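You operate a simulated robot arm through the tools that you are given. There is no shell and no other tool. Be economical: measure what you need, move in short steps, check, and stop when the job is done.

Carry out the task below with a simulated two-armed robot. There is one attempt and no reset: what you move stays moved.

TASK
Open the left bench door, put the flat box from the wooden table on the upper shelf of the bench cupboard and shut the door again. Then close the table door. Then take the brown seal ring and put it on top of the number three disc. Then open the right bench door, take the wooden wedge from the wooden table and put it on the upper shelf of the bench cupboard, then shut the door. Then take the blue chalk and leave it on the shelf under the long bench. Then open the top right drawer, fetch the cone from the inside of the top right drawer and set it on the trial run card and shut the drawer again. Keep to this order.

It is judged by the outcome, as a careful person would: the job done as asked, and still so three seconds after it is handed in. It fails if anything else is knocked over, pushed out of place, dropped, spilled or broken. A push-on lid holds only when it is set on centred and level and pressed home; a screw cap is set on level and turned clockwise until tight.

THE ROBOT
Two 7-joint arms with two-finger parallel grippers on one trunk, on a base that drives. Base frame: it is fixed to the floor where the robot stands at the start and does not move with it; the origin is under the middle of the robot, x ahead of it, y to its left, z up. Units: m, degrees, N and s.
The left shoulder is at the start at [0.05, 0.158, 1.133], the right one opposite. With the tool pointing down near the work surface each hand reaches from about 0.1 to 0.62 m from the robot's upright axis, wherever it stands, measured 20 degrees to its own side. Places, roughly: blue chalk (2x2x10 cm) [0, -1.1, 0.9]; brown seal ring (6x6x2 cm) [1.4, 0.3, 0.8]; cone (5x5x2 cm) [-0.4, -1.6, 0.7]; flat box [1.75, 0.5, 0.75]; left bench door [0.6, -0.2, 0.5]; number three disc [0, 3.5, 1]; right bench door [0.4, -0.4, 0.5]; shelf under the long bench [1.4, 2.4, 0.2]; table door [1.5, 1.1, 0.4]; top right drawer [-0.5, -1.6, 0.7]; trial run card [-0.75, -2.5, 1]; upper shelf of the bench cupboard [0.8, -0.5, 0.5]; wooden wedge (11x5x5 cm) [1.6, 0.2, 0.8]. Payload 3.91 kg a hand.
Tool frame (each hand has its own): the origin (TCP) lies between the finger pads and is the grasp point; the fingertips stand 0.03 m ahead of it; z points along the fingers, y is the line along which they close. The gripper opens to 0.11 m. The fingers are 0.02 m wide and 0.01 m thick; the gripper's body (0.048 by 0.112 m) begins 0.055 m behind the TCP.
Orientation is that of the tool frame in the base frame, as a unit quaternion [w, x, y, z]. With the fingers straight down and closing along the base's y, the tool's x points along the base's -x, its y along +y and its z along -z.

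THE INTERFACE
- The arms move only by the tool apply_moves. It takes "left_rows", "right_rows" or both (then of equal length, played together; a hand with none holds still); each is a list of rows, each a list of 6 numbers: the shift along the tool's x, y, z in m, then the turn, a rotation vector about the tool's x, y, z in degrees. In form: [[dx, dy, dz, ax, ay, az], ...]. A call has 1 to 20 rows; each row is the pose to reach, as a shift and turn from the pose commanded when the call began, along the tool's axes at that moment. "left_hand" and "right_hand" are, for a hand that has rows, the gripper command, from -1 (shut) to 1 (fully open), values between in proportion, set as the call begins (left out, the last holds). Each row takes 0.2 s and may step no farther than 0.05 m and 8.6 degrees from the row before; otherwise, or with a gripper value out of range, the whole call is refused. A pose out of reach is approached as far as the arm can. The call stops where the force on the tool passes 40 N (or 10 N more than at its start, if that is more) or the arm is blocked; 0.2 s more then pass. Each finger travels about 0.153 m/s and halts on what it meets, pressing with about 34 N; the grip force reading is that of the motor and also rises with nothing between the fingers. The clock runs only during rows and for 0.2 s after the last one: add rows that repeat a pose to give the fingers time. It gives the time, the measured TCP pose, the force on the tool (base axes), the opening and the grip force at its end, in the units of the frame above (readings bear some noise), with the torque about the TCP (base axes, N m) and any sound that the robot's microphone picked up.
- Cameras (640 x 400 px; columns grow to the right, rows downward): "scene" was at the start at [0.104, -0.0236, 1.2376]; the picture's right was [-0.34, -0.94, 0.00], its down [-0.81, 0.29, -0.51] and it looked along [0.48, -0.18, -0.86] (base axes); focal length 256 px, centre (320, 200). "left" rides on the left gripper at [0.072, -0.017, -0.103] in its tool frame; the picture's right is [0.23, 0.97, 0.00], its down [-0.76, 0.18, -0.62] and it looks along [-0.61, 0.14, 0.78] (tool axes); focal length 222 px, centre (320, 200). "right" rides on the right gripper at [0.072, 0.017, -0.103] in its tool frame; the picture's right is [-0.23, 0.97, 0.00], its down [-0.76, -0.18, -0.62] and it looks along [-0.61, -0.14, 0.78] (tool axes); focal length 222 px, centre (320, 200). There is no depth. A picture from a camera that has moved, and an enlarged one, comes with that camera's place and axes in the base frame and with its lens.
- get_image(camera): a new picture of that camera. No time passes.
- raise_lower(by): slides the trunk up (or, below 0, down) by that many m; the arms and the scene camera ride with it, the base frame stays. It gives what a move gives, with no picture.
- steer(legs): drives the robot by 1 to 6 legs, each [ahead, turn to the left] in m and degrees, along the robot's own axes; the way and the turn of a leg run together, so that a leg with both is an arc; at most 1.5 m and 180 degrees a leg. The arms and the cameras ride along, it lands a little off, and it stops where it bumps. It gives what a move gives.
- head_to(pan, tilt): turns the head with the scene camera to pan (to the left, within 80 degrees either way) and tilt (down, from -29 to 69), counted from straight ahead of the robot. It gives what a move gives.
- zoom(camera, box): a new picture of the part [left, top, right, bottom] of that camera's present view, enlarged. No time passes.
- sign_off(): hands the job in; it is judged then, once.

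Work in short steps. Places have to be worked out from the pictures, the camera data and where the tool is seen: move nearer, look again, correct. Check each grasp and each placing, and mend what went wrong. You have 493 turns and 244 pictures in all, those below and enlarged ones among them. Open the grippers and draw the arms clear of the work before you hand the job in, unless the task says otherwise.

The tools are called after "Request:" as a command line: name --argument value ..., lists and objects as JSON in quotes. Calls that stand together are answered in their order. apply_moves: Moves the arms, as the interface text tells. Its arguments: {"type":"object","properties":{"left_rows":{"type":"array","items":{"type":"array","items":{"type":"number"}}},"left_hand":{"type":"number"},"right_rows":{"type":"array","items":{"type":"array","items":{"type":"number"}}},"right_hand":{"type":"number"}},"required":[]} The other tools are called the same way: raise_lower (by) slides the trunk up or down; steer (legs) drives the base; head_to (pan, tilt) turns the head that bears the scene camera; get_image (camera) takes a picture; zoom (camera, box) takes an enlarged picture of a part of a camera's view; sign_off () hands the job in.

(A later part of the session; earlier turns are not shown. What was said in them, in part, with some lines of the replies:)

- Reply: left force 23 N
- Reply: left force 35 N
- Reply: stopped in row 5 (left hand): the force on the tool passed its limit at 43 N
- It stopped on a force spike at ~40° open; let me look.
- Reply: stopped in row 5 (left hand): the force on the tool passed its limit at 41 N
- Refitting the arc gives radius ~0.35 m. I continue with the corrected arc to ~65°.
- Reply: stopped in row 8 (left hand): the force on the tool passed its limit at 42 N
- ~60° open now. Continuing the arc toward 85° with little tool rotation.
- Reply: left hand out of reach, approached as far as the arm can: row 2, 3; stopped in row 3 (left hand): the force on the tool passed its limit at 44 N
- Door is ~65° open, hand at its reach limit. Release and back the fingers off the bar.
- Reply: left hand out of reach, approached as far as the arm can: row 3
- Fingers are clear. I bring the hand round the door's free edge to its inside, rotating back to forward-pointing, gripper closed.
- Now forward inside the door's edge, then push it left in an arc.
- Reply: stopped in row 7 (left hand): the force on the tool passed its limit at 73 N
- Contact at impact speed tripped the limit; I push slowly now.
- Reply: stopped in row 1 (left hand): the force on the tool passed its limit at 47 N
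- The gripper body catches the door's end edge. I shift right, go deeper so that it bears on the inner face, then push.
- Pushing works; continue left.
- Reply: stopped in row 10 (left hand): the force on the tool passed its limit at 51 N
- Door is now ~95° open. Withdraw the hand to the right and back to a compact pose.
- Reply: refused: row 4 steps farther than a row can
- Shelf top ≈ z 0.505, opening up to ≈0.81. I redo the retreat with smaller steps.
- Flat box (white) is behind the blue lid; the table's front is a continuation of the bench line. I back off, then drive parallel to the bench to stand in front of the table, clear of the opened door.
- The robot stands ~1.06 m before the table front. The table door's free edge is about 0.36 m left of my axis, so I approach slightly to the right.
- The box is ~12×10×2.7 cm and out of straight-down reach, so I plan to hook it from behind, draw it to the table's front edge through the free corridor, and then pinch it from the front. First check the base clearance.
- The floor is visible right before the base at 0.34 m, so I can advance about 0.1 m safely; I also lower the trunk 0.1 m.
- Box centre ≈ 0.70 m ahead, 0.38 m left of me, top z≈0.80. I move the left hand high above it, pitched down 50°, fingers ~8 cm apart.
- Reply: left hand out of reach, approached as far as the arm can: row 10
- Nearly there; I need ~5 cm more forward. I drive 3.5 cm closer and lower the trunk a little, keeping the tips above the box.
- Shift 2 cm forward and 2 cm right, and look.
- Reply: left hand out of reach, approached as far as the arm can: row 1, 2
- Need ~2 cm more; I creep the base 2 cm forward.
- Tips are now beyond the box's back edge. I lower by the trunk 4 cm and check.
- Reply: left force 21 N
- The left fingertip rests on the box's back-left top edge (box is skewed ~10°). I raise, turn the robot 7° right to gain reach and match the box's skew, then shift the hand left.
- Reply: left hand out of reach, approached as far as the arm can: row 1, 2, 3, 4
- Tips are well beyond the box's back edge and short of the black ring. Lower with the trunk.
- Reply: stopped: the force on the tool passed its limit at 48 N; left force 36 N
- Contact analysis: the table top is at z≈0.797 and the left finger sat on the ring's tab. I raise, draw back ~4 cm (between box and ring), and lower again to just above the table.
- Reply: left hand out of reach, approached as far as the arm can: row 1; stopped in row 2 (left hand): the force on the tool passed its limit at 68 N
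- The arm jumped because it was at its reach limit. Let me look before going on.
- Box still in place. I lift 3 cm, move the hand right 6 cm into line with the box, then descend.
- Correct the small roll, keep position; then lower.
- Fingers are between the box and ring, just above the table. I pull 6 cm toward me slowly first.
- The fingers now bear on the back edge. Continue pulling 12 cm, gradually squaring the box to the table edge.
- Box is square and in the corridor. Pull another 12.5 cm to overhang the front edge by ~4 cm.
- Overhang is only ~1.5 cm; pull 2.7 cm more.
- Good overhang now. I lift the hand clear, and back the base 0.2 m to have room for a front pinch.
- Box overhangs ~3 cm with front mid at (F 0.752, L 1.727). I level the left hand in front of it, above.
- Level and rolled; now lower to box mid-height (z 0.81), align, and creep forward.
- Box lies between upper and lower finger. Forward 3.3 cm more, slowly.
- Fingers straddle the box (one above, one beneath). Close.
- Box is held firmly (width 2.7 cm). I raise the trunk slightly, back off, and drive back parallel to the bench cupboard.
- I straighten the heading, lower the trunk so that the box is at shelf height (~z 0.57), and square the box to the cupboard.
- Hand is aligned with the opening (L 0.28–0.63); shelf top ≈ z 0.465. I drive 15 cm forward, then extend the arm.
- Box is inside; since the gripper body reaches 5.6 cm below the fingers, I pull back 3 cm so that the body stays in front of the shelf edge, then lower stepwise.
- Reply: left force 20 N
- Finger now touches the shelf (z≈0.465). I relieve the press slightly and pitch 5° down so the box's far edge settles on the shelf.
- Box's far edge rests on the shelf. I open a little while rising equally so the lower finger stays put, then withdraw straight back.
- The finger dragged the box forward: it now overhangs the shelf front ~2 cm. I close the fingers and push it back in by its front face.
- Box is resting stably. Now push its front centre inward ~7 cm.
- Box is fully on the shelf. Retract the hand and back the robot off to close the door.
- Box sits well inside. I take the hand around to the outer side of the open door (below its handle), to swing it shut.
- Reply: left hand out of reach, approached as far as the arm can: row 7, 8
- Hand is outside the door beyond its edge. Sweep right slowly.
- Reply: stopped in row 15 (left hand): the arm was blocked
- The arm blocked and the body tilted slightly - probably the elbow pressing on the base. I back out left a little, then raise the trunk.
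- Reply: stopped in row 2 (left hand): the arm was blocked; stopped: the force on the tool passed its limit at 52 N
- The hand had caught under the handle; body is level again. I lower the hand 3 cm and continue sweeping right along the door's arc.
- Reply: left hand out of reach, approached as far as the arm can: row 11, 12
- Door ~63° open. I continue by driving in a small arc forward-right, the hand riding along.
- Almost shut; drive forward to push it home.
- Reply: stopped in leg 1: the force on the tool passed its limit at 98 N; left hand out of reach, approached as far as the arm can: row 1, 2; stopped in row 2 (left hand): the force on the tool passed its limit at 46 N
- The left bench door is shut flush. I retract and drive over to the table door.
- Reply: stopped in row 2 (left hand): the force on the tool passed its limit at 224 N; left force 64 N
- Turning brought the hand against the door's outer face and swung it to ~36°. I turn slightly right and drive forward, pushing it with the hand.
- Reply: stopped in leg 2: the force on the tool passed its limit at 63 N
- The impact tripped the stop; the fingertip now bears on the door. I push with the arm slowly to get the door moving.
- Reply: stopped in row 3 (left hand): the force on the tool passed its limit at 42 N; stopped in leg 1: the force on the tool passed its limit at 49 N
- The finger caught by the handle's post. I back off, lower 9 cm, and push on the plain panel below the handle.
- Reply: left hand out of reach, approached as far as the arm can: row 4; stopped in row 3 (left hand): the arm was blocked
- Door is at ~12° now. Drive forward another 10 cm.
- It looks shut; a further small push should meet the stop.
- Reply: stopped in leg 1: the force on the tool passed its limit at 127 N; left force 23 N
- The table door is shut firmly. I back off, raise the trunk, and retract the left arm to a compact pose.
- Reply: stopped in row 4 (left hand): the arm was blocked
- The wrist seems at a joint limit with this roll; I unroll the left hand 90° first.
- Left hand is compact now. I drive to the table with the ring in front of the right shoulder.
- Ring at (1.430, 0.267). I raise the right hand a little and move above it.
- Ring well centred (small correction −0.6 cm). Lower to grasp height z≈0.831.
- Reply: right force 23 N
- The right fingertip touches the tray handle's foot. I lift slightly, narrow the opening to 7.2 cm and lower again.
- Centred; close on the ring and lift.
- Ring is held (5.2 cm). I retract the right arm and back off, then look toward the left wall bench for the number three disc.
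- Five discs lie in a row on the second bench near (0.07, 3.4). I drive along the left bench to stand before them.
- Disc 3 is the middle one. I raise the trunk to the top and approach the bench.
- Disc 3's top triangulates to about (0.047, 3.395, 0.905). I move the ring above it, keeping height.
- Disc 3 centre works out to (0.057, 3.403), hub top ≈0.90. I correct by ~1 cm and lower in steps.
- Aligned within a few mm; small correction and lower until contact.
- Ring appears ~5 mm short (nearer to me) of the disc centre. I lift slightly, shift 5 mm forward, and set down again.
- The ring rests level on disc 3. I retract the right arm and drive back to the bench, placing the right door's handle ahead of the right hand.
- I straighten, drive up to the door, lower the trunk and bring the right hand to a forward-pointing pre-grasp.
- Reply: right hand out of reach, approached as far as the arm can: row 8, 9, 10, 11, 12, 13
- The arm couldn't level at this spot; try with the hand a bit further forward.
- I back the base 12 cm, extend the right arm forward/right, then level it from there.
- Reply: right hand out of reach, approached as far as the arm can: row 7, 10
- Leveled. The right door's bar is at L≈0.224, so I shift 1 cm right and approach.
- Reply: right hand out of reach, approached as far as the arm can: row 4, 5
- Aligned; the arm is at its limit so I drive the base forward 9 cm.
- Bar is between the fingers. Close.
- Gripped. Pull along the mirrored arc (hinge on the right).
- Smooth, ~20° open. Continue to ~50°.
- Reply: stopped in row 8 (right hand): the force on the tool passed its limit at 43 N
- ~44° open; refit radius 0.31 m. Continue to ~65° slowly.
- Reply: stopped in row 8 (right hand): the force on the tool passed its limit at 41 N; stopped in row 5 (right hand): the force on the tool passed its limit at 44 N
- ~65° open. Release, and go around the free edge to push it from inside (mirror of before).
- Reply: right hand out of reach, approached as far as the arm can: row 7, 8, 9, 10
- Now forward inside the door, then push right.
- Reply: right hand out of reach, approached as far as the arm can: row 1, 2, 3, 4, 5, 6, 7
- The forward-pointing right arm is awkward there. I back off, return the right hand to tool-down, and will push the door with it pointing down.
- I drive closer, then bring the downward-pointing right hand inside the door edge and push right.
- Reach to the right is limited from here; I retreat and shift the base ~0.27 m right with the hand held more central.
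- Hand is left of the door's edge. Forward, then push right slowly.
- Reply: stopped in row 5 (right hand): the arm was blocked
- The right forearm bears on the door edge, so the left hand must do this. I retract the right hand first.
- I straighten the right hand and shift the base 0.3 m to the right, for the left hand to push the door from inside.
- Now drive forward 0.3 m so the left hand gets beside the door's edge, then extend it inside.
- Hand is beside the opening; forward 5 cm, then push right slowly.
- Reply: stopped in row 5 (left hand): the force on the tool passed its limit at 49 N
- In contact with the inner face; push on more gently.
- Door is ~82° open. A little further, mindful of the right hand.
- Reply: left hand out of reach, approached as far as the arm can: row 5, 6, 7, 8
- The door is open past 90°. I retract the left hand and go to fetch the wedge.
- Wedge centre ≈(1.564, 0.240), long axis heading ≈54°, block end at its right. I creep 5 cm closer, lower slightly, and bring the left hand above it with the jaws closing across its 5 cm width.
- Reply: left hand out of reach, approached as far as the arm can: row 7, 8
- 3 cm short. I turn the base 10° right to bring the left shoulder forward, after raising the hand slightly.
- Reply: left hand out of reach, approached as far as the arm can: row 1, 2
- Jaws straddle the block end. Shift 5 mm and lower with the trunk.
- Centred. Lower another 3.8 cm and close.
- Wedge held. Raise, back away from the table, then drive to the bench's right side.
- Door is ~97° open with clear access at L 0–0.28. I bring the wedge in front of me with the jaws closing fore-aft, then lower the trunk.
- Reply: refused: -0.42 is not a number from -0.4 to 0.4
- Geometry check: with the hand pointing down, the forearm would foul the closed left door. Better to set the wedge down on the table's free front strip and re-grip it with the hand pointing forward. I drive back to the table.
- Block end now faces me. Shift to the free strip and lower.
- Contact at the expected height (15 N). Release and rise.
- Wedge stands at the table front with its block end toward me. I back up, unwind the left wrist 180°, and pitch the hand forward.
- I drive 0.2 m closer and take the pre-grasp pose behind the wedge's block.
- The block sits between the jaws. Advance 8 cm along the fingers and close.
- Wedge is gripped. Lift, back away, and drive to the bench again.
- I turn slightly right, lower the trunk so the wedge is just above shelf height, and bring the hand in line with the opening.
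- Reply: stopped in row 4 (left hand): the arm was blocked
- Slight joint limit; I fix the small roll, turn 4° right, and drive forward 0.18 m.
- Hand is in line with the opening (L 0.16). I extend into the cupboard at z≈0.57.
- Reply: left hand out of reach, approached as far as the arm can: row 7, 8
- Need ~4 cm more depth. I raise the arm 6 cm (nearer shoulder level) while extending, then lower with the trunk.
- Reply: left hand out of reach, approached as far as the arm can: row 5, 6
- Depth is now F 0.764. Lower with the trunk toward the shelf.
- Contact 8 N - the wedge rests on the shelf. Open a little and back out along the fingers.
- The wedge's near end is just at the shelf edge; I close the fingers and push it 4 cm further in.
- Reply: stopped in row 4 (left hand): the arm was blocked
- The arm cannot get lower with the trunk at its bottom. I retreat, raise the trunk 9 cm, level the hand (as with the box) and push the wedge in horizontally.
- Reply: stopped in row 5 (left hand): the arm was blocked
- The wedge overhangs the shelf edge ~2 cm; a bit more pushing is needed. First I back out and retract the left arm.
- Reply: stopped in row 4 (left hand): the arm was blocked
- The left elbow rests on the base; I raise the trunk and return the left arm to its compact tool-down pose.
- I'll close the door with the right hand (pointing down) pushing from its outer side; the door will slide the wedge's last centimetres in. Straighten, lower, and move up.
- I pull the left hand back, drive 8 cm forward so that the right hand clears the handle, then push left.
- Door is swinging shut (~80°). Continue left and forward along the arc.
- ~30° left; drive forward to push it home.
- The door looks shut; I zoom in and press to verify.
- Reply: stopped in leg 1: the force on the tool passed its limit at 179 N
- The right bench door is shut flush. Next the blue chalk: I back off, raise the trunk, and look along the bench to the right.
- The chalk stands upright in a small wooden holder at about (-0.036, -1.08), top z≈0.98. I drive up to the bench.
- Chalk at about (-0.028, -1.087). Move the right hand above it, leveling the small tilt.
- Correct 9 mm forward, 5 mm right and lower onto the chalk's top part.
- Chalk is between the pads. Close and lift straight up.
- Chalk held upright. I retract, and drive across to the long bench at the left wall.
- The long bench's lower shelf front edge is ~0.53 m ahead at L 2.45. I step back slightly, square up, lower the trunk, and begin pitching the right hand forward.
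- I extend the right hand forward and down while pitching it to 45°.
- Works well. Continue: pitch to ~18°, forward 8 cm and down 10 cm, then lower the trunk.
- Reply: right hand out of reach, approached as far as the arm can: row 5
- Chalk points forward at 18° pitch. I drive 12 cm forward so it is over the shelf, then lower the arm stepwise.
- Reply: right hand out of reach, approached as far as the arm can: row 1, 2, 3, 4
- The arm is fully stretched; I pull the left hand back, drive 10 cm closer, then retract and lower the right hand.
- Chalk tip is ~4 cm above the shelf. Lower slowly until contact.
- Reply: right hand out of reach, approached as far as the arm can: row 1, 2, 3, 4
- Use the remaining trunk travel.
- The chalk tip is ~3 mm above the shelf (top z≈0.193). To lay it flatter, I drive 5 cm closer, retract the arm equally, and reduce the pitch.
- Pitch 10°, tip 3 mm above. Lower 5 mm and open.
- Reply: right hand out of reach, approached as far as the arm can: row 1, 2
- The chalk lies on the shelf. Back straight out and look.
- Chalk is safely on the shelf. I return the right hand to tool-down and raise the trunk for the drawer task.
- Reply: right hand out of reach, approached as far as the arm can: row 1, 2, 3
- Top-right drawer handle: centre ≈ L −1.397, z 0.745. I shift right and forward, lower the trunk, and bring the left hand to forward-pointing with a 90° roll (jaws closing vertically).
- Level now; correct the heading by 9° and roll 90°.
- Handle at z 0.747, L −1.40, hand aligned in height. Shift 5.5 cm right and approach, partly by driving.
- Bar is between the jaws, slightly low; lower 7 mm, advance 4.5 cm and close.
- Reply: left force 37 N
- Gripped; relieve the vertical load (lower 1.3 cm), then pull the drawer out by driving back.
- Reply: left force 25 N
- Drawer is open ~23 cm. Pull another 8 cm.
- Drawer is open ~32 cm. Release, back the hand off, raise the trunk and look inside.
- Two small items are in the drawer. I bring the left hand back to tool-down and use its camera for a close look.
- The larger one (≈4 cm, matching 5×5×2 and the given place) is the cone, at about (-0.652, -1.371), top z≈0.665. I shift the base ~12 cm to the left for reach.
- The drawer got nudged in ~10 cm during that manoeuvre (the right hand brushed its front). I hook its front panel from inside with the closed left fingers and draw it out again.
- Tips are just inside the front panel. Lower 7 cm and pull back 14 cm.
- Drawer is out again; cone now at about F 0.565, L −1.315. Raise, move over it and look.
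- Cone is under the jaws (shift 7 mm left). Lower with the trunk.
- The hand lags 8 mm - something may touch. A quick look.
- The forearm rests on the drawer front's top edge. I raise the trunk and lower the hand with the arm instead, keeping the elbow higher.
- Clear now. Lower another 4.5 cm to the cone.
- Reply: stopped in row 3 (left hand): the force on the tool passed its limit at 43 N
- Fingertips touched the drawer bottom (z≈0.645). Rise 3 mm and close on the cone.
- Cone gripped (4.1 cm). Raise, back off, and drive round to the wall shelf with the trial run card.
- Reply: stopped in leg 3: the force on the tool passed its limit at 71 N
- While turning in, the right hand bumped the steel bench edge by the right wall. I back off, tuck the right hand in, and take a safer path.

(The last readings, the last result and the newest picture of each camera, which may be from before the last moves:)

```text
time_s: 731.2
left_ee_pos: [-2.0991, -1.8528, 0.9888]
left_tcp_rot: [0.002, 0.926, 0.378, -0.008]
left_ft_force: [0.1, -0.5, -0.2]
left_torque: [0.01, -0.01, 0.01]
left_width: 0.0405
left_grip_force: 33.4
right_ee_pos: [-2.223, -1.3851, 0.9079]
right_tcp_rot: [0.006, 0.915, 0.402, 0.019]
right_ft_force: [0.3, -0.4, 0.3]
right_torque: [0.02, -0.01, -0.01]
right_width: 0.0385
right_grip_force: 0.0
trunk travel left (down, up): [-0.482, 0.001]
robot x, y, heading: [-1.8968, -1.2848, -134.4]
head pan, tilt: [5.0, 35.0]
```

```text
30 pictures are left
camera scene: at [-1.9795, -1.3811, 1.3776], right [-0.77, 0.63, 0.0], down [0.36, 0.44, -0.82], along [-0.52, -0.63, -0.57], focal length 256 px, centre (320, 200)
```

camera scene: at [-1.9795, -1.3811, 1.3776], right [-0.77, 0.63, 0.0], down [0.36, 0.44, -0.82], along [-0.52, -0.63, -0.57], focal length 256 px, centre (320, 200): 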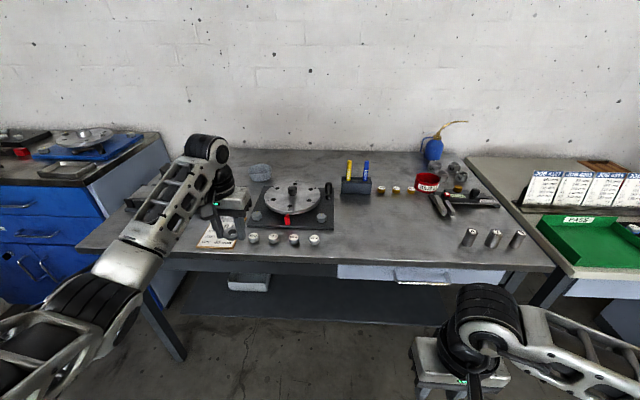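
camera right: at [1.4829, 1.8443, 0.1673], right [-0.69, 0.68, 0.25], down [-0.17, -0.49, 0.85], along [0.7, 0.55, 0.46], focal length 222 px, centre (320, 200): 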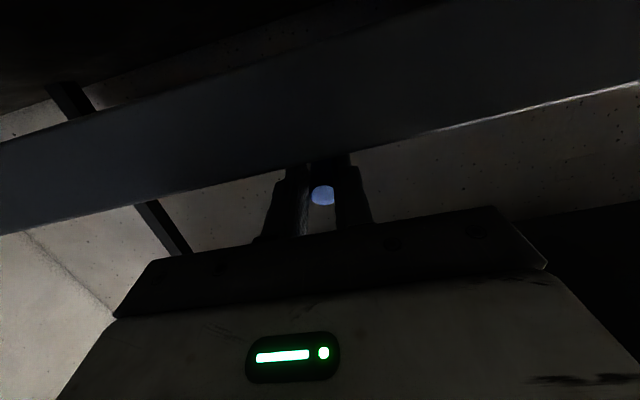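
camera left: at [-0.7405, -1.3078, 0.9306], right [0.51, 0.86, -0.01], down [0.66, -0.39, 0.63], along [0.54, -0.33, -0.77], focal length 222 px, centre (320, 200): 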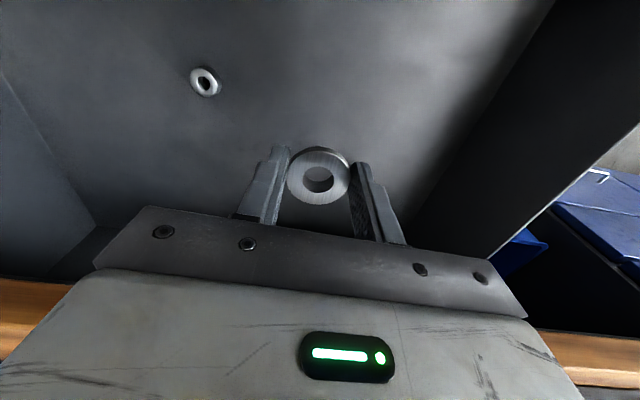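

Nothing on that bench is disturbed. Now the safer path toward the wall shelf.

Request:
steer --legs '[[0, 60.4], [0.34, 0], [0, 31], [0.45, 0]]'

Request:
head_to --pan 0 --tilt 35

Request:
get_image --camera "scene"

```text
time_s: 740.0
left_ee_pos: [-0.8979, -2.1336, 0.9878]
left_tcp_rot: [0.006, 0.381, 0.925, -0.003]
left_ft_force: [0.2, -0.5, -0.9]
left_torque: [0.07, 0.0, -0.01]
left_width: 0.041
left_grip_force: 34.4
right_ee_pos: [-1.3638, -2.264, 0.9075]
right_tcp_rot: [-0.008, 0.357, 0.934, 0.017]
right_ft_force: [0.0, -0.6, -0.2]
right_torque: [0.03, 0.01, 0.0]
right_width: 0.0385
right_grip_force: 0.1
trunk travel left (down, up): [-0.482, 0.001]
robot x, y, heading: [-1.4736, -1.9361, -43.3]
head pan, tilt: [5.0, 35.0]
```

```text
time_s: 740.7
left_ee_pos: [-0.8965, -2.132, 0.9876]
left_tcp_rot: [0.007, 0.381, 0.925, -0.005]
left_ft_force: [-0.3, -0.3, -1.8]
left_torque: [0.0, 0.0, 0.01]
left_width: 0.0407
left_grip_force: 33.5
right_ee_pos: [-1.3631, -2.2631, 0.9078]
right_tcp_rot: [-0.008, 0.357, 0.934, 0.017]
right_ft_force: [1.0, 0.5, 0.5]
right_torque: [-0.03, -0.02, 0.01]
right_width: 0.0385
right_grip_force: 0.0
trunk travel left (down, up): [-0.482, 0.001]
robot x, y, heading: [-1.4739, -1.9351, -43.6]
head pan, tilt: [0.0, 35.0]
```

```text
29 pictures are left
camera scene: at [-1.3765, -2.0257, 1.3777], right [-0.69, -0.72, 0.0], down [-0.42, 0.4, -0.82], along [0.59, -0.56, -0.57], focal length 256 px, centre (320, 200)
```

scene: 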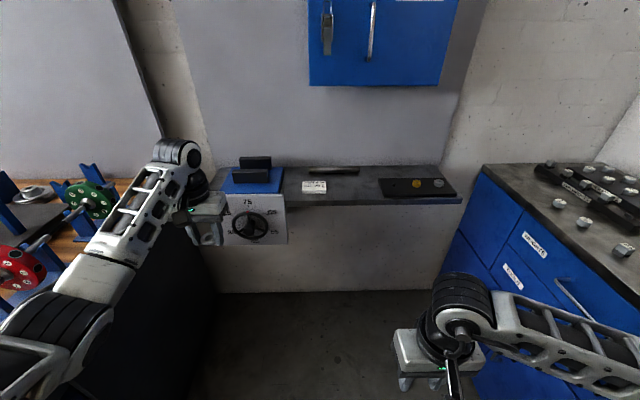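

Request:
zoom --camera "scene" --box '[270, 160, 370, 210]'

```text
6.40 times, centred on (320, 185) of scene
camera zoom: at [-1.3765, -2.0257, 1.3777], right [-0.69, -0.72, 0.0], down [-0.42, 0.4, -0.82], along [0.59, -0.56, -0.57], focal length 1639 px, centre (320, 296)
```

zoom: 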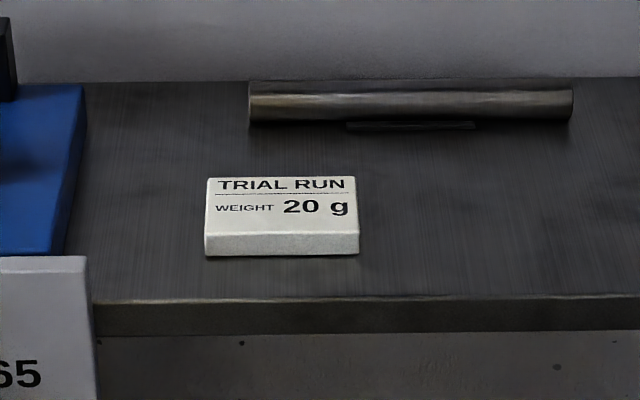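

The card is a thin block: centre ≈ F 1.29, L −2.27, top z≈0.905. I retract the left hand a bit, shift the robot right/forward, and line up.

Request:
apply_moves --left_rows '[[0.04, 0, -0.01, 0, 0, 0], [0.08, 0, -0.02, 0, 0, 0], [0.12, 0, -0.03, 0, 0, 0], [0.16, 0, -0.03, 0, 0, 0]]'

Request:
steer --legs '[[0, -20], [0.34, 0], [0, 20.6]]'

Request:
head_to --pan 5 --tilt 45

Request:
get_image --camera "scene"

```text
time_s: 741.7
left_ee_pos: [-1.0146, -2.0177, 1.0166]
left_tcp_rot: [0.005, 0.38, 0.925, -0.004]
left_ft_force: [0.1, 0.5, -1.0]
left_torque: [-0.02, -0.01, 0.01]
left_width: 0.0404
left_grip_force: 34.5
right_ee_pos: [-1.3634, -2.2637, 0.9084]
right_tcp_rot: [-0.008, 0.357, 0.934, 0.017]
right_ft_force: [-0.6, 0.0, 0.0]
right_torque: [0.02, 0.01, 0.01]
right_width: 0.0385
right_grip_force: 0.1
trunk travel left (down, up): [-0.482, 0.001]
robot x, y, heading: [-1.4678, -1.9355, -43.5]
head pan, tilt: [0.0, 35.0]
```

```text
time_s: 746.1
left_ee_pos: [-0.8617, -2.3265, 1.0177]
left_tcp_rot: [0.007, 0.379, 0.925, -0.005]
left_ft_force: [0.1, 0.6, -1.0]
left_torque: [-0.01, 0.01, -0.02]
left_width: 0.0408
left_grip_force: 34.1
right_ee_pos: [-1.212, -2.572, 0.9075]
right_tcp_rot: [-0.008, 0.355, 0.934, 0.017]
right_ft_force: [-0.6, -0.4, -0.3]
right_torque: [-0.01, 0.0, -0.02]
right_width: 0.0385
right_grip_force: 0.0
trunk travel left (down, up): [-0.482, 0.001]
robot x, y, heading: [-1.3197, -2.2467, -43.5]
head pan, tilt: [0.0, 35.0]
```

```text
time_s: 746.9
left_ee_pos: [-0.8617, -2.326, 1.0172]
left_tcp_rot: [0.007, 0.379, 0.925, -0.005]
left_ft_force: [-1.1, 1.0, -0.6]
left_torque: [0.03, 0.02, 0.01]
left_width: 0.0406
left_grip_force: 34.4
right_ee_pos: [-1.2117, -2.5719, 0.9073]
right_tcp_rot: [-0.009, 0.355, 0.935, 0.017]
right_ft_force: [0.0, -0.3, 0.3]
right_torque: [-0.02, 0.01, -0.01]
right_width: 0.0388
right_grip_force: 0.0
trunk travel left (down, up): [-0.482, 0.001]
robot x, y, heading: [-1.3164, -2.2452, -43.6]
head pan, tilt: [5.0, 45.0]
```

```text
27 pictures are left
camera scene: at [-1.2258, -2.3244, 1.3629], right [-0.62, -0.78, 0.0], down [-0.55, 0.44, -0.71], along [0.55, -0.44, -0.71], focal length 256 px, centre (320, 200)
```

scene: 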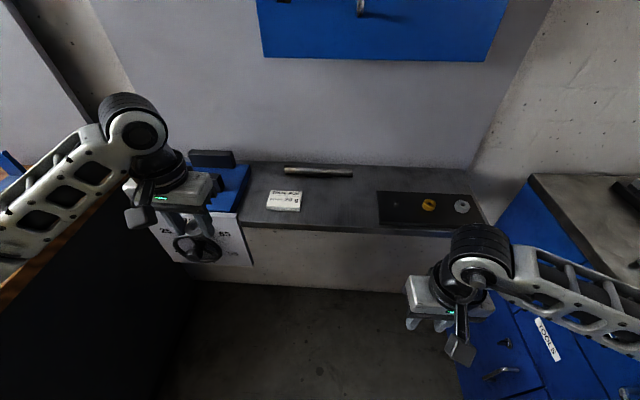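

Card centre ≈ (-0.816, -2.539). Move the left hand right first, then forward above the card.

Request:
apply_moves --left_rows '[[0, -0.04, 0, 0, 0, 0], [0, -0.08, 0, 0, 0, 0], [-0.02, -0.119, 0, 0, 0, 0], [-0.06, -0.119, 0, 0, 0, 0], [-0.1, -0.119, 0, 0, 0, 0], [-0.14, -0.119, 0, 0, 0, 0], [-0.18, -0.119, 0.01, 0, 0, 0], [-0.18, -0.119, 0.02, 0, 0, 0]]'

Request:
get_image --camera "left"

```text
time_s: 748.7
left_ee_pos: [-0.8152, -2.5367, 0.9976]
left_tcp_rot: [0.007, 0.379, 0.925, -0.005]
left_ft_force: [0.2, -0.8, -0.2]
left_torque: [-0.02, 0.02, -0.02]
left_width: 0.0407
left_grip_force: 33.7
right_ee_pos: [-1.2111, -2.5716, 0.9074]
right_tcp_rot: [-0.008, 0.355, 0.935, 0.017]
right_ft_force: [-0.3, -0.2, -0.2]
right_torque: [-0.01, 0.02, 0.02]
right_width: 0.0385
right_grip_force: 0.1
trunk travel left (down, up): [-0.482, 0.001]
robot x, y, heading: [-1.3206, -2.246, -43.6]
head pan, tilt: [5.0, 45.0]
```

```text
26 pictures are left
camera left: at [-0.8811, -2.4962, 1.0997], right [0.52, 0.85, -0.01], down [0.66, -0.4, 0.64], along [0.54, -0.34, -0.77], focal length 222 px, centre (320, 200)
```

left: 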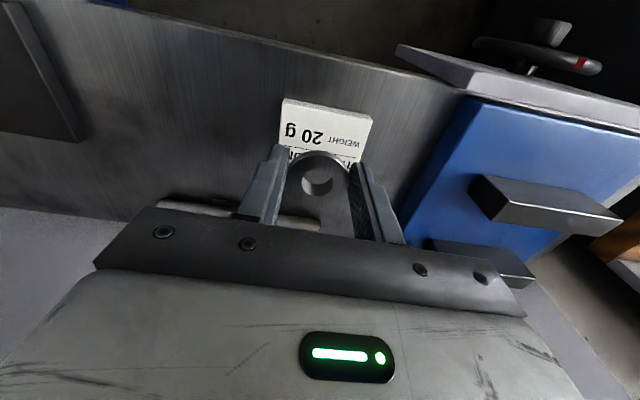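

Well aligned over the card. Lower slowly to contact.

Request:
apply_moves --left_rows '[[-0.003, 0.001, 0.02, 0, 0, 0], [-0.003, 0.001, 0.04, 0, 0, 0], [-0.003, 0.001, 0.05, 0, 0, 0], [-0.003, 0.001, 0.055, 0, 0, 0], [-0.003, 0.001, 0.059, 0, 0, 0]]'

Request:
zoom --camera "scene" --box '[240, 160, 340, 225]'

```text
time_s: 749.9
left_ee_pos: [-0.814, -2.5377, 0.9408]
left_tcp_rot: [0.007, 0.379, 0.926, -0.003]
left_ft_force: [-1.0, 0.0, -1.1]
left_torque: [0.04, 0.02, 0.02]
left_width: 0.0407
left_grip_force: 34.1
right_ee_pos: [-1.2121, -2.5713, 0.9081]
right_tcp_rot: [-0.008, 0.355, 0.935, 0.018]
right_ft_force: [0.8, 0.3, -0.1]
right_torque: [0.0, 0.01, 0.02]
right_width: 0.0382
right_grip_force: 0.0
trunk travel left (down, up): [-0.482, 0.001]
robot x, y, heading: [-1.3164, -2.2478, -43.7]
head pan, tilt: [5.0, 45.0]
```

```text
6.15 times, centred on (290, 192) of scene
camera zoom: at [-1.2258, -2.3245, 1.3628], right [-0.62, -0.78, 0.0], down [-0.55, 0.44, -0.71], along [0.55, -0.44, -0.71], focal length 1576 px, centre (505, 246)
```

zoom: 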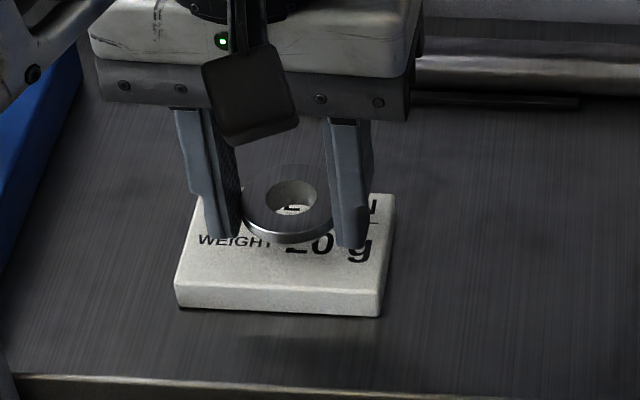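

Request:
apply_moves --left_rows '[[0, 0, 0.004, 0, 0, 0], [0, 0, 0.008, 0, 0, 0], [0, 0, 0.012, 0, 0, 0]]'

Request:
apply_moves --left_rows '[[0, 0, 0.003, 0, 0, 0], [0, 0, 0.006, 0, 0, 0]]'

Request:
zoom --camera "scene" --box '[240, 160, 340, 225]'

```text
time_s: 750.7
left_ee_pos: [-0.8129, -2.5399, 0.9305]
left_tcp_rot: [0.007, 0.379, 0.926, -0.005]
left_ft_force: [0.1, 0.0, -0.8]
left_torque: [0.04, 0.03, -0.01]
left_width: 0.0407
left_grip_force: 34.1
right_ee_pos: [-1.2119, -2.5708, 0.9084]
right_tcp_rot: [-0.008, 0.355, 0.935, 0.017]
right_ft_force: [-0.1, -0.4, 0.0]
right_torque: [0.02, -0.01, -0.01]
right_width: 0.0383
right_grip_force: 0.0
trunk travel left (down, up): [-0.482, 0.001]
robot x, y, heading: [-1.3164, -2.2458, -43.5]
head pan, tilt: [5.0, 45.0]
```

```text
time_s: 751.3
left_ee_pos: [-0.8134, -2.5395, 0.9259]
left_tcp_rot: [0.008, 0.379, 0.925, -0.005]
left_ft_force: [-0.2, 1.7, 8.6]
left_torque: [0.1, 0.0, -0.01]
left_width: 0.0408
left_grip_force: 34.4
right_ee_pos: [-1.2142, -2.5711, 0.9083]
right_tcp_rot: [-0.009, 0.355, 0.935, 0.018]
right_ft_force: [0.8, 0.0, -0.9]
right_torque: [0.0, 0.01, 0.0]
right_width: 0.0383
right_grip_force: 0.1
trunk travel left (down, up): [-0.482, 0.001]
robot x, y, heading: [-1.3174, -2.2443, -43.6]
head pan, tilt: [5.0, 45.0]
```

```text
6.15 times, centred on (290, 192) of scene
camera zoom: at [-1.2266, -2.3238, 1.3631], right [-0.62, -0.78, 0.0], down [-0.55, 0.44, -0.71], along [0.56, -0.44, -0.71], focal length 1576 px, centre (505, 246)
```

zoom: 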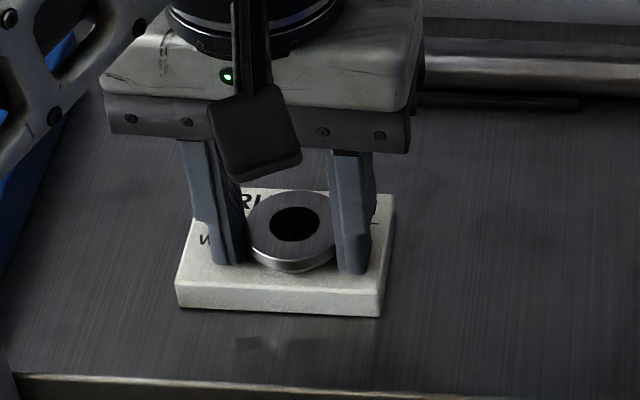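

Contact 8.6 N; the cone sits centred on the card. Release and rise.

Request:
apply_moves --left_rows '[[0, 0, -0.001, 0, 0, 0], [0, 0, -0.001, 0, 0, 0], [0, 0, -0.01, 0, 0, 0], [0, 0, -0.04, 0, 0, 0], [0, 0, -0.08, 0, 0, 0]]' --left_hand 0.2

Request:
apply_moves --left_rows '[[0.04, 0, 0, 0, 0, 0], [0.08, 0.01, 0, 0, 0, 0], [0.12, 0.02, 0, 0, 0, 0], [0.16, 0.03, 0, 0, 0, 0]]'

Request:
zoom --camera "scene" --box '[210, 150, 370, 250]'

```text
time_s: 752.5
left_ee_pos: [-0.8155, -2.5387, 1.0042]
left_tcp_rot: [0.005, 0.379, 0.925, -0.003]
left_ft_force: [1.0, 1.0, 0.1]
left_torque: [0.02, 0.03, 0.02]
left_width: 0.0658
left_grip_force: 0.1
right_ee_pos: [-1.2128, -2.5711, 0.9078]
right_tcp_rot: [-0.009, 0.355, 0.935, 0.017]
right_ft_force: [0.0, -0.1, -0.4]
right_torque: [-0.02, -0.02, -0.02]
right_width: 0.0386
right_grip_force: 0.1
trunk travel left (down, up): [-0.482, 0.001]
robot x, y, heading: [-1.3188, -2.2434, -43.5]
head pan, tilt: [5.0, 45.0]
```

```text
time_s: 753.5
left_ee_pos: [-0.9075, -2.4064, 1.0004]
left_tcp_rot: [0.006, 0.379, 0.925, -0.003]
left_ft_force: [-0.4, 0.0, -0.4]
left_torque: [0.0, 0.01, -0.03]
left_width: 0.0658
left_grip_force: 0.0
right_ee_pos: [-1.2116, -2.5717, 0.9079]
right_tcp_rot: [-0.009, 0.355, 0.935, 0.018]
right_ft_force: [-0.1, 0.4, 1.0]
right_torque: [-0.02, 0.03, 0.02]
right_width: 0.0385
right_grip_force: 0.1
trunk travel left (down, up): [-0.482, 0.001]
robot x, y, heading: [-1.3181, -2.2457, -43.2]
head pan, tilt: [5.0, 45.0]
```

```text
4.00 times, centred on (290, 200) of scene
camera zoom: at [-1.226, -2.3239, 1.3629], right [-0.62, -0.78, 0.0], down [-0.55, 0.44, -0.71], along [0.55, -0.44, -0.71], focal length 1024 px, centre (440, 200)
```

zoom: 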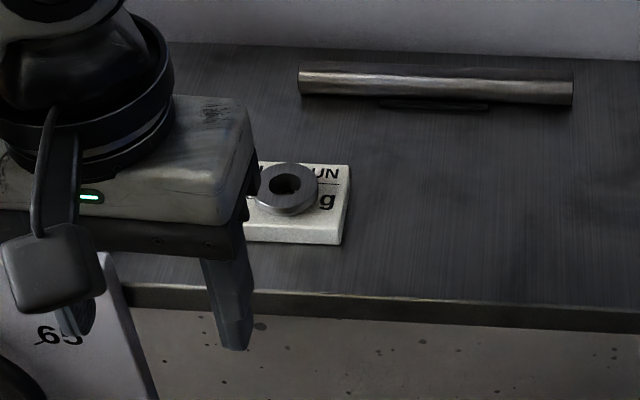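

The cone rests on the card. I retrace my path back, and go to the front of the open drawer.

Request:
steer --legs '[[0, -20], [-0.35, 0], [0, 20], [-0.45, 0], [0, -31], [-0.34, 0]]'

Request:
steer --legs '[[0, 121], [0.5, 0], [0, -90]]'

Request:
head_to --pan 20 --tilt 40

Request:
get_image --camera "scene"

```text
time_s: 763.5
left_ee_pos: [-1.6201, -1.6527, 1.0014]
left_tcp_rot: [0.005, 0.609, 0.793, -0.005]
left_ft_force: [0.3, 0.7, 0.8]
left_torque: [-0.02, 0.04, -0.01]
left_width: 0.0659
left_grip_force: 0.1
right_ee_pos: [-1.9662, -1.6401, 0.9077]
right_tcp_rot: [-0.004, 0.589, 0.808, 0.019]
right_ft_force: [0.3, 0.1, -0.1]
right_torque: [0.0, 0.0, -0.03]
right_width: 0.0385
right_grip_force: 0.1
trunk travel left (down, up): [-0.482, 0.001]
robot x, y, heading: [-1.8946, -1.3038, -73.9]
head pan, tilt: [5.0, 45.0]
```

```text
time_s: 775.5
left_ee_pos: [-1.1488, -1.0447, 0.9999]
left_tcp_rot: [0.007, 0.341, 0.94, -0.004]
left_ft_force: [-0.4, 0.4, 0.3]
left_torque: [-0.02, 0.0, -0.01]
left_width: 0.0664
left_grip_force: 0.0
right_ee_pos: [-1.4388, -1.2336, 0.9071]
right_tcp_rot: [-0.009, 0.318, 0.948, 0.018]
right_ft_force: [-0.2, 0.5, 0.5]
right_torque: [0.0, -0.01, 0.02]
right_width: 0.0385
right_grip_force: 0.0
trunk travel left (down, up): [-0.482, 0.001]
robot x, y, heading: [-1.5727, -0.9163, -38.8]
head pan, tilt: [5.0, 45.0]
```

```text
time_s: 776.2
left_ee_pos: [-1.1485, -1.0438, 1.0015]
left_tcp_rot: [0.007, 0.341, 0.94, -0.003]
left_ft_force: [0.2, 0.1, -0.4]
left_torque: [-0.02, 0.03, 0.01]
left_width: 0.0661
left_grip_force: 0.0
right_ee_pos: [-1.4397, -1.2322, 0.9072]
right_tcp_rot: [-0.008, 0.318, 0.948, 0.018]
right_ft_force: [-0.3, 0.7, 0.8]
right_torque: [-0.01, 0.0, 0.03]
right_width: 0.0386
right_grip_force: 0.1
trunk travel left (down, up): [-0.482, 0.001]
robot x, y, heading: [-1.5718, -0.9163, -38.7]
head pan, tilt: [20.0, 40.0]
```

```text
22 pictures are left
camera scene: at [-1.4601, -0.9702, 1.3701], right [-0.32, -0.95, 0.0], down [-0.61, 0.21, -0.77], along [0.72, -0.25, -0.64], focal length 256 px, centre (320, 200)
```

scene: 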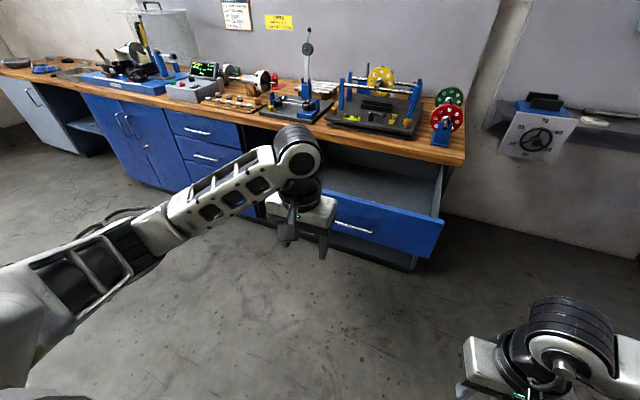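

I position the left hand opposite the drawer's right part (beside the handle), pitched forward, to push it shut.

Request:
steer --legs '[[0, -25], [0.22, 0], [0, 20.7]]'

Request:
raise_lower --by -0.23

Request:
apply_moves --left_rows '[[0, 0, 0, 0, -8, 0], [0, 0, 0, 0, -16, 0], [0, 0, 0, 0, -24, 0], [0, 0, 0, 0, -32, 0], [0, 0, 0, 0, -40, 0], [0, 0, 0, 0, -48, 0], [0, 0, 0, 0, -54, 0]]' --left_hand -1

Request:
get_image --camera "scene"

```text
time_s: 780.3
left_ee_pos: [-1.0627, -1.2769, 1.0001]
left_tcp_rot: [0.007, 0.379, 0.925, -0.003]
left_ft_force: [0.4, -0.3, -0.1]
left_torque: [0.0, 0.04, -0.04]
left_width: 0.0658
left_grip_force: 0.1
right_ee_pos: [-1.3694, -1.4434, 0.9078]
right_tcp_rot: [-0.008, 0.357, 0.934, 0.017]
right_ft_force: [0.1, 0.0, -0.4]
right_torque: [-0.01, 0.0, 0.0]
right_width: 0.038
right_grip_force: 0.0
trunk travel left (down, up): [-0.482, 0.001]
robot x, y, heading: [-1.4718, -1.1147, -43.6]
head pan, tilt: [20.0, 40.0]
```

```text
time_s: 782.7
left_ee_pos: [-1.0621, -1.2785, 0.7702]
left_tcp_rot: [0.007, 0.38, 0.925, -0.004]
left_ft_force: [1.0, -0.1, -0.4]
left_torque: [-0.01, -0.02, -0.03]
left_width: 0.0659
left_grip_force: 0.0
right_ee_pos: [-1.3682, -1.4415, 0.6789]
right_tcp_rot: [-0.008, 0.357, 0.934, 0.018]
right_ft_force: [0.1, 1.2, 0.5]
right_torque: [0.01, 0.0, 0.03]
right_width: 0.0383
right_grip_force: 0.0
trunk travel left (down, up): [-0.252, 0.231]
robot x, y, heading: [-1.4773, -1.1185, -43.3]
head pan, tilt: [20.0, 40.0]
```

```text
time_s: 784.3
left_ee_pos: [-1.0621, -1.2771, 0.7712]
left_tcp_rot: [0.426, 0.336, 0.821, -0.175]
left_ft_force: [1.2, -0.6, -0.3]
left_torque: [-0.01, 0.05, -0.03]
left_width: 0.0
left_grip_force: 33.9
right_ee_pos: [-1.3682, -1.4425, 0.677]
right_tcp_rot: [-0.007, 0.357, 0.934, 0.018]
right_ft_force: [0.7, -0.4, -0.2]
right_torque: [0.03, -0.01, 0.03]
right_width: 0.0385
right_grip_force: 0.0
trunk travel left (down, up): [-0.252, 0.231]
robot x, y, heading: [-1.4786, -1.1161, -43.5]
head pan, tilt: [20.0, 40.0]
```

```text
21 pictures are left
camera scene: at [-1.3675, -1.1782, 1.1401], right [-0.4, -0.92, 0.0], down [-0.59, 0.26, -0.77], along [0.7, -0.31, -0.64], focal length 256 px, centre (320, 200)
```

scene: 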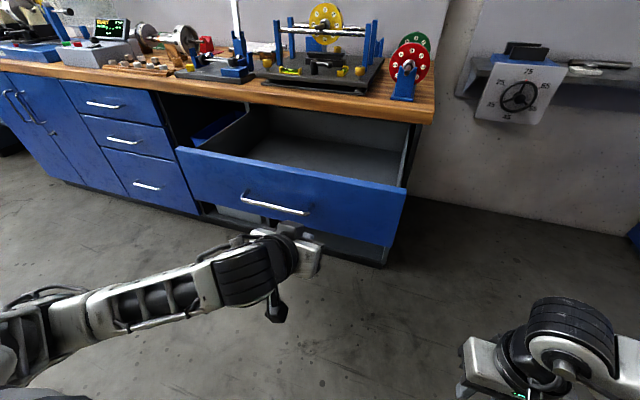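

Drive to just before contact, then push gently.

Request:
apply_moves --left_rows '[[0, -0.02, 0, 0, 0, 0], [0, -0.022, 0, 0, 0, 0]]'

Request:
steer --legs '[[0.11, 0]]'

Request:
steer --legs '[[0.15, 0]]'

```text
time_s: 784.9
left_ee_pos: [-1.0771, -1.2933, 0.7714]
left_tcp_rot: [0.427, 0.336, 0.821, -0.176]
left_ft_force: [-0.2, -0.2, 0.5]
left_torque: [0.01, 0.0, 0.0]
left_width: 0.0
left_grip_force: 33.8
right_ee_pos: [-1.3688, -1.4414, 0.677]
right_tcp_rot: [-0.008, 0.357, 0.934, 0.018]
right_ft_force: [-0.1, -0.1, 0.9]
right_torque: [0.01, 0.02, 0.01]
right_width: 0.0382
right_grip_force: 0.1
trunk travel left (down, up): [-0.252, 0.231]
robot x, y, heading: [-1.4786, -1.1158, -43.4]
head pan, tilt: [20.0, 40.0]
```

```text
time_s: 786.1
left_ee_pos: [-0.9975, -1.3671, 0.7711]
left_tcp_rot: [0.426, 0.336, 0.821, -0.176]
left_ft_force: [0.0, -0.7, 0.2]
left_torque: [0.0, 0.04, -0.01]
left_width: 0.0
left_grip_force: 33.6
right_ee_pos: [-1.289, -1.5171, 0.6783]
right_tcp_rot: [-0.008, 0.357, 0.934, 0.018]
right_ft_force: [0.4, 0.1, 0.8]
right_torque: [-0.01, 0.0, 0.01]
right_width: 0.0385
right_grip_force: 0.1
trunk travel left (down, up): [-0.252, 0.231]
robot x, y, heading: [-1.3958, -1.1915, -43.4]
head pan, tilt: [20.0, 40.0]
```

```text
time_s: 787.5
left_ee_pos: [-0.8884, -1.4745, 0.771]
left_tcp_rot: [0.426, 0.337, 0.821, -0.176]
left_ft_force: [-0.3, 0.5, 0.8]
left_torque: [-0.01, -0.01, -0.01]
left_width: 0.0002
left_grip_force: 34.0
right_ee_pos: [-1.1799, -1.6231, 0.6783]
right_tcp_rot: [-0.008, 0.359, 0.933, 0.017]
right_ft_force: [0.0, 0.5, -0.5]
right_torque: [0.02, 0.0, 0.0]
right_width: 0.0386
right_grip_force: 0.2
trunk travel left (down, up): [-0.252, 0.231]
robot x, y, heading: [-1.2864, -1.2936, -43.6]
head pan, tilt: [20.0, 40.0]
```

Smooth; continue pushing to the end.

Request:
steer --legs '[[0.15, 0]]'

Request:
get_image --camera "scene"

```text
time_s: 788.9
left_ee_pos: [-0.7822, -1.5804, 0.7701]
left_tcp_rot: [0.426, 0.339, 0.82, -0.177]
left_ft_force: [0.0, -0.6, 0.6]
left_torque: [0.02, -0.02, -0.02]
left_width: 0.0001
left_grip_force: 34.0
right_ee_pos: [-1.0731, -1.7256, 0.6785]
right_tcp_rot: [-0.008, 0.36, 0.933, 0.019]
right_ft_force: [-0.3, -0.5, -0.5]
right_torque: [-0.03, -0.02, -0.01]
right_width: 0.0386
right_grip_force: 0.1
trunk travel left (down, up): [-0.252, 0.231]
robot x, y, heading: [-1.1779, -1.4005, -44.0]
head pan, tilt: [20.0, 40.0]
```

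```text
20 pictures are left
camera scene: at [-1.071, -1.4622, 1.1401], right [-0.41, -0.91, 0.0], down [-0.59, 0.26, -0.77], along [0.7, -0.31, -0.64], focal length 256 px, centre (320, 200)
```

scene: 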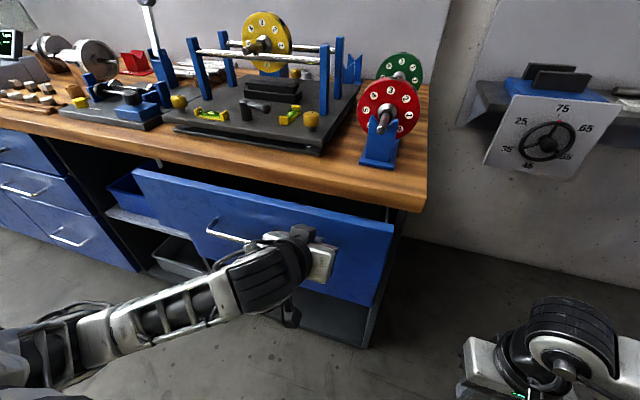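

~5 cm to go.

Request:
steer --legs '[[0.05, 0]]'

Request:
apply_moves --left_rows '[[-0.003, 0, 0.005, 0, 0, 0], [-0.006, 0, 0.009, 0, 0, 0], [-0.009, 0, 0.013, 0, 0, 0], [-0.012, 0, 0.017, 0, 0, 0]]'

Request:
get_image --camera "scene"

```text
time_s: 789.8
left_ee_pos: [-0.7461, -1.6142, 0.7714]
left_tcp_rot: [0.425, 0.34, 0.82, -0.178]
left_ft_force: [-0.8, -0.1, -0.4]
left_torque: [0.0, 0.0, 0.02]
left_width: 0.0002
left_grip_force: 34.3
right_ee_pos: [-1.0373, -1.7617, 0.6784]
right_tcp_rot: [-0.007, 0.36, 0.933, 0.018]
right_ft_force: [-0.3, 0.2, 0.9]
right_torque: [0.0, -0.02, 0.01]
right_width: 0.0386
right_grip_force: 0.0
trunk travel left (down, up): [-0.252, 0.231]
robot x, y, heading: [-1.145, -1.435, -43.9]
head pan, tilt: [20.0, 40.0]
```

```text
time_s: 790.8
left_ee_pos: [-0.7335, -1.6269, 0.7727]
left_tcp_rot: [0.424, 0.34, 0.82, -0.178]
left_ft_force: [-4.1, 6.9, 1.2]
left_torque: [0.05, 0.03, 0.04]
left_width: 0.0
left_grip_force: 33.6
right_ee_pos: [-1.0392, -1.7595, 0.6788]
right_tcp_rot: [-0.007, 0.36, 0.933, 0.018]
right_ft_force: [0.1, -0.8, -0.2]
right_torque: [-0.01, 0.01, 0.0]
right_width: 0.0385
right_grip_force: 0.1
trunk travel left (down, up): [-0.252, 0.231]
robot x, y, heading: [-1.1412, -1.4331, -44.0]
head pan, tilt: [20.0, 40.0]
```

```text
19 pictures are left
camera scene: at [-1.0357, -1.496, 1.1402], right [-0.41, -0.91, 0.0], down [-0.59, 0.26, -0.77], along [0.7, -0.31, -0.64], focal length 256 px, centre (320, 200)
```

scene: 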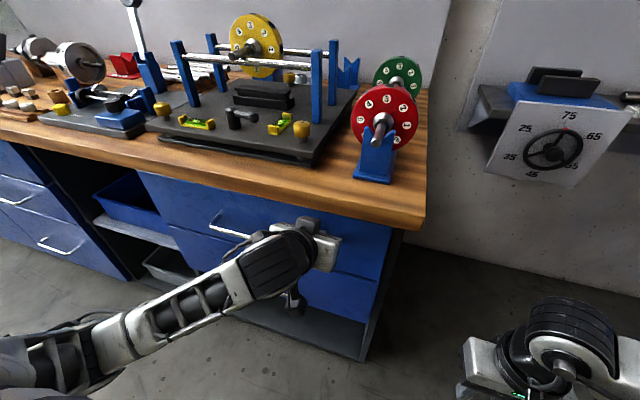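

Contact force is building; press a bit further to be sure it is home.

Request:
apply_moves --left_rows '[[-0.003, 0, 0.004, 0, 0, 0], [-0.006, 0, 0.008, 0, 0, 0], [-0.009, 0, 0.012, 0, 0, 0], [-0.012, 0, 0.016, 0, 0, 0]]'

Request:
apply_moves --left_rows '[[0.01, 0, -0.02, 0, 0, 0], [0.02, 0, -0.05, 0, 0, 0], [0.03, 0, -0.08, 0, 0, 0], [0.04, 0, -0.11, 0, 0, 0]]'

Request:
steer --legs '[[-0.3, 0]]'

Request:
get_image --camera "scene"

```text
time_s: 791.2
left_ee_pos: [-0.7344, -1.6279, 0.7702]
left_tcp_rot: [0.42, 0.341, 0.823, -0.176]
left_ft_force: [-9.2, 8.8, 5.1]
left_torque: [0.0, 0.01, 0.05]
left_width: 0.0002
left_grip_force: 33.9
right_ee_pos: [-1.0386, -1.7591, 0.6791]
right_tcp_rot: [-0.007, 0.36, 0.933, 0.018]
right_ft_force: [0.0, -0.1, -0.4]
right_torque: [0.02, -0.01, -0.01]
right_width: 0.0385
right_grip_force: 0.0
trunk travel left (down, up): [-0.252, 0.231]
robot x, y, heading: [-1.1443, -1.4341, -43.7]
head pan, tilt: [20.0, 40.0]
stopped in row 2 (left hand): the force on the tool passed its limit at 48 N (the readings are from after the stop); the commanded pose is now the measured one
```

```text
time_s: 792.2
left_ee_pos: [-0.8049, -1.5931, 0.7738]
left_tcp_rot: [0.42, 0.341, 0.823, -0.175]
left_ft_force: [0.0, -0.2, 0.3]
left_torque: [-0.04, -0.01, 0.02]
left_width: 0.0
left_grip_force: 33.8
left hand out of reach, approached as far as the arm can: row 3, 4
right_ee_pos: [-1.0378, -1.7602, 0.6787]
right_tcp_rot: [-0.009, 0.36, 0.933, 0.018]
right_ft_force: [-0.3, -0.7, -0.8]
right_torque: [-0.03, 0.0, 0.02]
right_width: 0.0384
right_grip_force: 0.0
trunk travel left (down, up): [-0.252, 0.231]
robot x, y, heading: [-1.1485, -1.4357, -43.9]
head pan, tilt: [20.0, 40.0]
```

```text
time_s: 794.2
left_ee_pos: [-1.0145, -1.3939, 0.773]
left_tcp_rot: [0.42, 0.343, 0.821, -0.177]
left_ft_force: [0.4, 0.5, 0.0]
left_torque: [0.04, 0.03, 0.0]
left_width: 0.0001
left_grip_force: 33.3
right_ee_pos: [-1.2487, -1.5571, 0.6784]
right_tcp_rot: [-0.008, 0.363, 0.932, 0.018]
right_ft_force: [0.2, 0.3, -0.4]
right_torque: [-0.02, -0.01, 0.0]
right_width: 0.0383
right_grip_force: 0.1
trunk travel left (down, up): [-0.252, 0.231]
robot x, y, heading: [-1.3522, -1.2278, -44.1]
head pan, tilt: [20.0, 40.0]
```

```text
18 pictures are left
camera scene: at [-1.245, -1.2946, 1.1401], right [-0.41, -0.91, 0.0], down [-0.59, 0.26, -0.77], along [0.7, -0.31, -0.64], focal length 256 px, centre (320, 200)
```

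scene: 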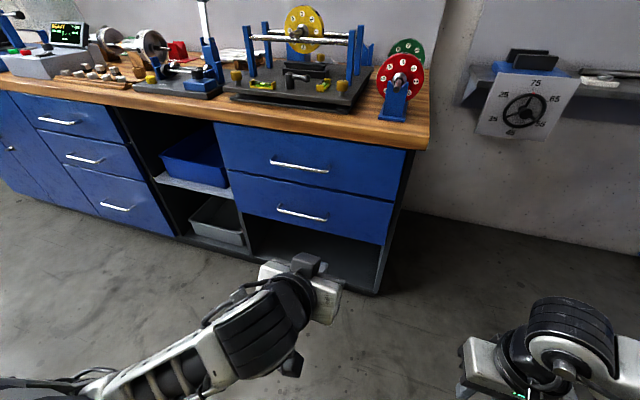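

The drawer is shut flush. I open both grippers with the arms clear and take a last look at the doors.

Request:
apply_moves --left_rows '[[0, 0, 0, 0, 0, 0], [0, 0, 0, 0, 0, 0]]' --right_rows '[[0, 0, 0, 0, 0, 0], [0, 0, 0, 0, 0, 0]]' --left_hand 1 --right_hand 1

Request:
steer --legs '[[-0.3, 0]]'

Request:
head_to --pan 55 --tilt 22

Request:
get_image --camera "scene"

Request:
head_to --pan -15 --tilt 20

Request:
get_image --camera "scene"

```text
time_s: 794.8
left_ee_pos: [-1.016, -1.3938, 0.774]
left_tcp_rot: [0.419, 0.344, 0.822, -0.177]
left_ft_force: [-0.4, 0.0, 0.0]
left_torque: [-0.01, -0.02, 0.0]
left_width: 0.1099
left_grip_force: 0.1
right_ee_pos: [-1.2501, -1.5578, 0.6772]
right_tcp_rot: [-0.008, 0.363, 0.932, 0.018]
right_ft_force: [-0.2, -0.2, 0.0]
right_torque: [0.01, 0.02, -0.03]
right_width: 0.11
right_grip_force: 0.0
trunk travel left (down, up): [-0.252, 0.231]
robot x, y, heading: [-1.3506, -1.2323, -44.4]
head pan, tilt: [20.0, 40.0]
```

```text
time_s: 796.9
left_ee_pos: [-1.2304, -1.184, 0.7733]
left_tcp_rot: [0.419, 0.345, 0.821, -0.178]
left_ft_force: [0.0, -0.1, -0.3]
left_torque: [0.02, 0.01, -0.01]
left_width: 0.1099
left_grip_force: 0.1
right_ee_pos: [-1.4656, -1.3486, 0.6771]
right_tcp_rot: [-0.009, 0.364, 0.931, 0.018]
right_ft_force: [0.3, -0.1, -0.9]
right_torque: [0.0, -0.02, -0.02]
right_width: 0.11
right_grip_force: 0.0
trunk travel left (down, up): [-0.252, 0.231]
robot x, y, heading: [-1.5654, -1.024, -44.7]
head pan, tilt: [20.0, 40.0]
```

```text
time_s: 797.9
left_ee_pos: [-1.2303, -1.1845, 0.7728]
left_tcp_rot: [0.419, 0.346, 0.821, -0.178]
left_ft_force: [-0.4, -1.3, 0.0]
left_torque: [-0.04, 0.02, -0.01]
left_width: 0.1099
left_grip_force: 0.1
right_ee_pos: [-1.466, -1.3492, 0.6774]
right_tcp_rot: [-0.008, 0.365, 0.931, 0.018]
right_ft_force: [-0.1, 0.1, 1.9]
right_torque: [0.02, 0.01, -0.03]
right_width: 0.1099
right_grip_force: 0.2
trunk travel left (down, up): [-0.252, 0.231]
robot x, y, heading: [-1.5671, -1.0187, -44.5]
head pan, tilt: [55.0, 22.0]
```

```text
17 pictures are left
camera scene: at [-1.4464, -1.0328, 1.1682], right [0.18, -0.98, 0.0], down [-0.37, -0.07, -0.93], along [0.91, 0.17, -0.38], focal length 256 px, centre (320, 200)
```

scene: 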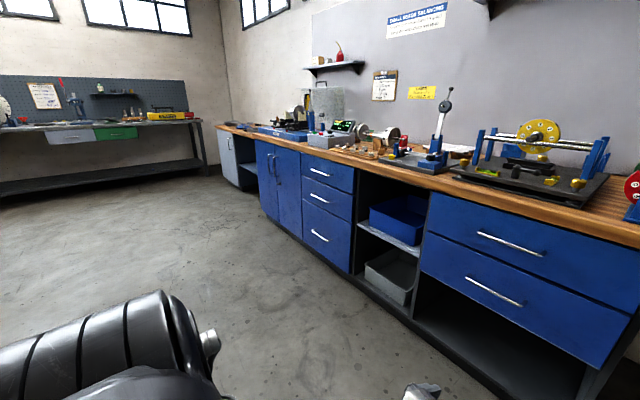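

```text
time_s: 799.3
left_ee_pos: [-1.2298, -1.1854, 0.7732]
left_tcp_rot: [0.419, 0.345, 0.821, -0.177]
left_ft_force: [0.4, -0.3, -0.3]
left_torque: [0.0, 0.0, 0.03]
left_width: 0.1102
left_grip_force: 0.1
right_ee_pos: [-1.4656, -1.3498, 0.6776]
right_tcp_rot: [-0.008, 0.364, 0.931, 0.018]
right_ft_force: [-0.5, -0.3, -0.5]
right_torque: [0.0, 0.01, 0.02]
right_width: 0.1099
right_grip_force: 0.0
trunk travel left (down, up): [-0.252, 0.231]
robot x, y, heading: [-1.567, -1.0236, -44.0]
head pan, tilt: [-15.0, 20.0]
```

```text
16 pictures are left
camera scene: at [-1.4902, -1.1299, 1.1715], right [-0.86, -0.51, 0.0], down [-0.17, 0.29, -0.94], along [0.48, -0.81, -0.34], focal length 256 px, centre (320, 200)
```

scene: 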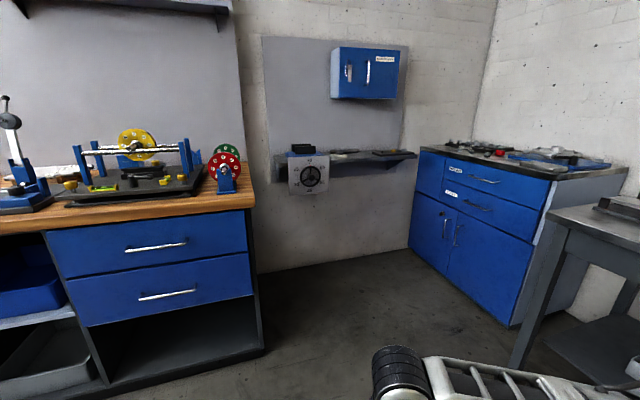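

All doors and drawers appear shut; a last zoom at the card.

Request:
zoom --camera "scene" --box '[280, 135, 420, 205]'

```text
4.57 times, centred on (350, 170) of scene
camera zoom: at [-1.4902, -1.1299, 1.1715], right [-0.86, -0.51, 0.0], down [-0.17, 0.29, -0.94], along [0.48, -0.81, -0.34], focal length 1170 px, centre (183, 337)
```

zoom: 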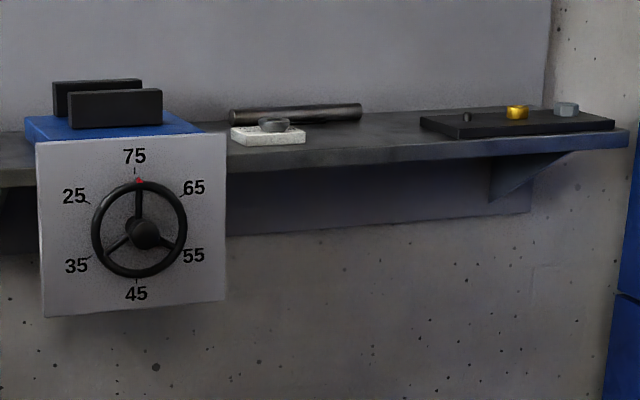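

The cone sits on the trial run card, the grippers are open and the arms are clear; I hand the job in.

Request:
sign_off

```text
The job is handed in.
```

I did all seven steps in the order you gave and handed the job in, but I couldn't see the wedge after shutting its door.

- **Wedge:** it overhung the shelf edge by about 2 cm, so I let the right bench door push it the rest of the way in. The door shut flush, and I didn't reopen it to check.
- **Bumps on the way:** the right hand pushed the drawer about 10 cm in, and I pulled it out again before taking the cone. It also bumped the steel bench by the right wall; I saw nothing there moved.
- **Seen in place:** the flat box on the upper shelf before that door was shut, the ring level on disc 3, the chalk on the shelf under the long bench, and the cone on the card. All the doors and the drawer looked shut in the last pictures.
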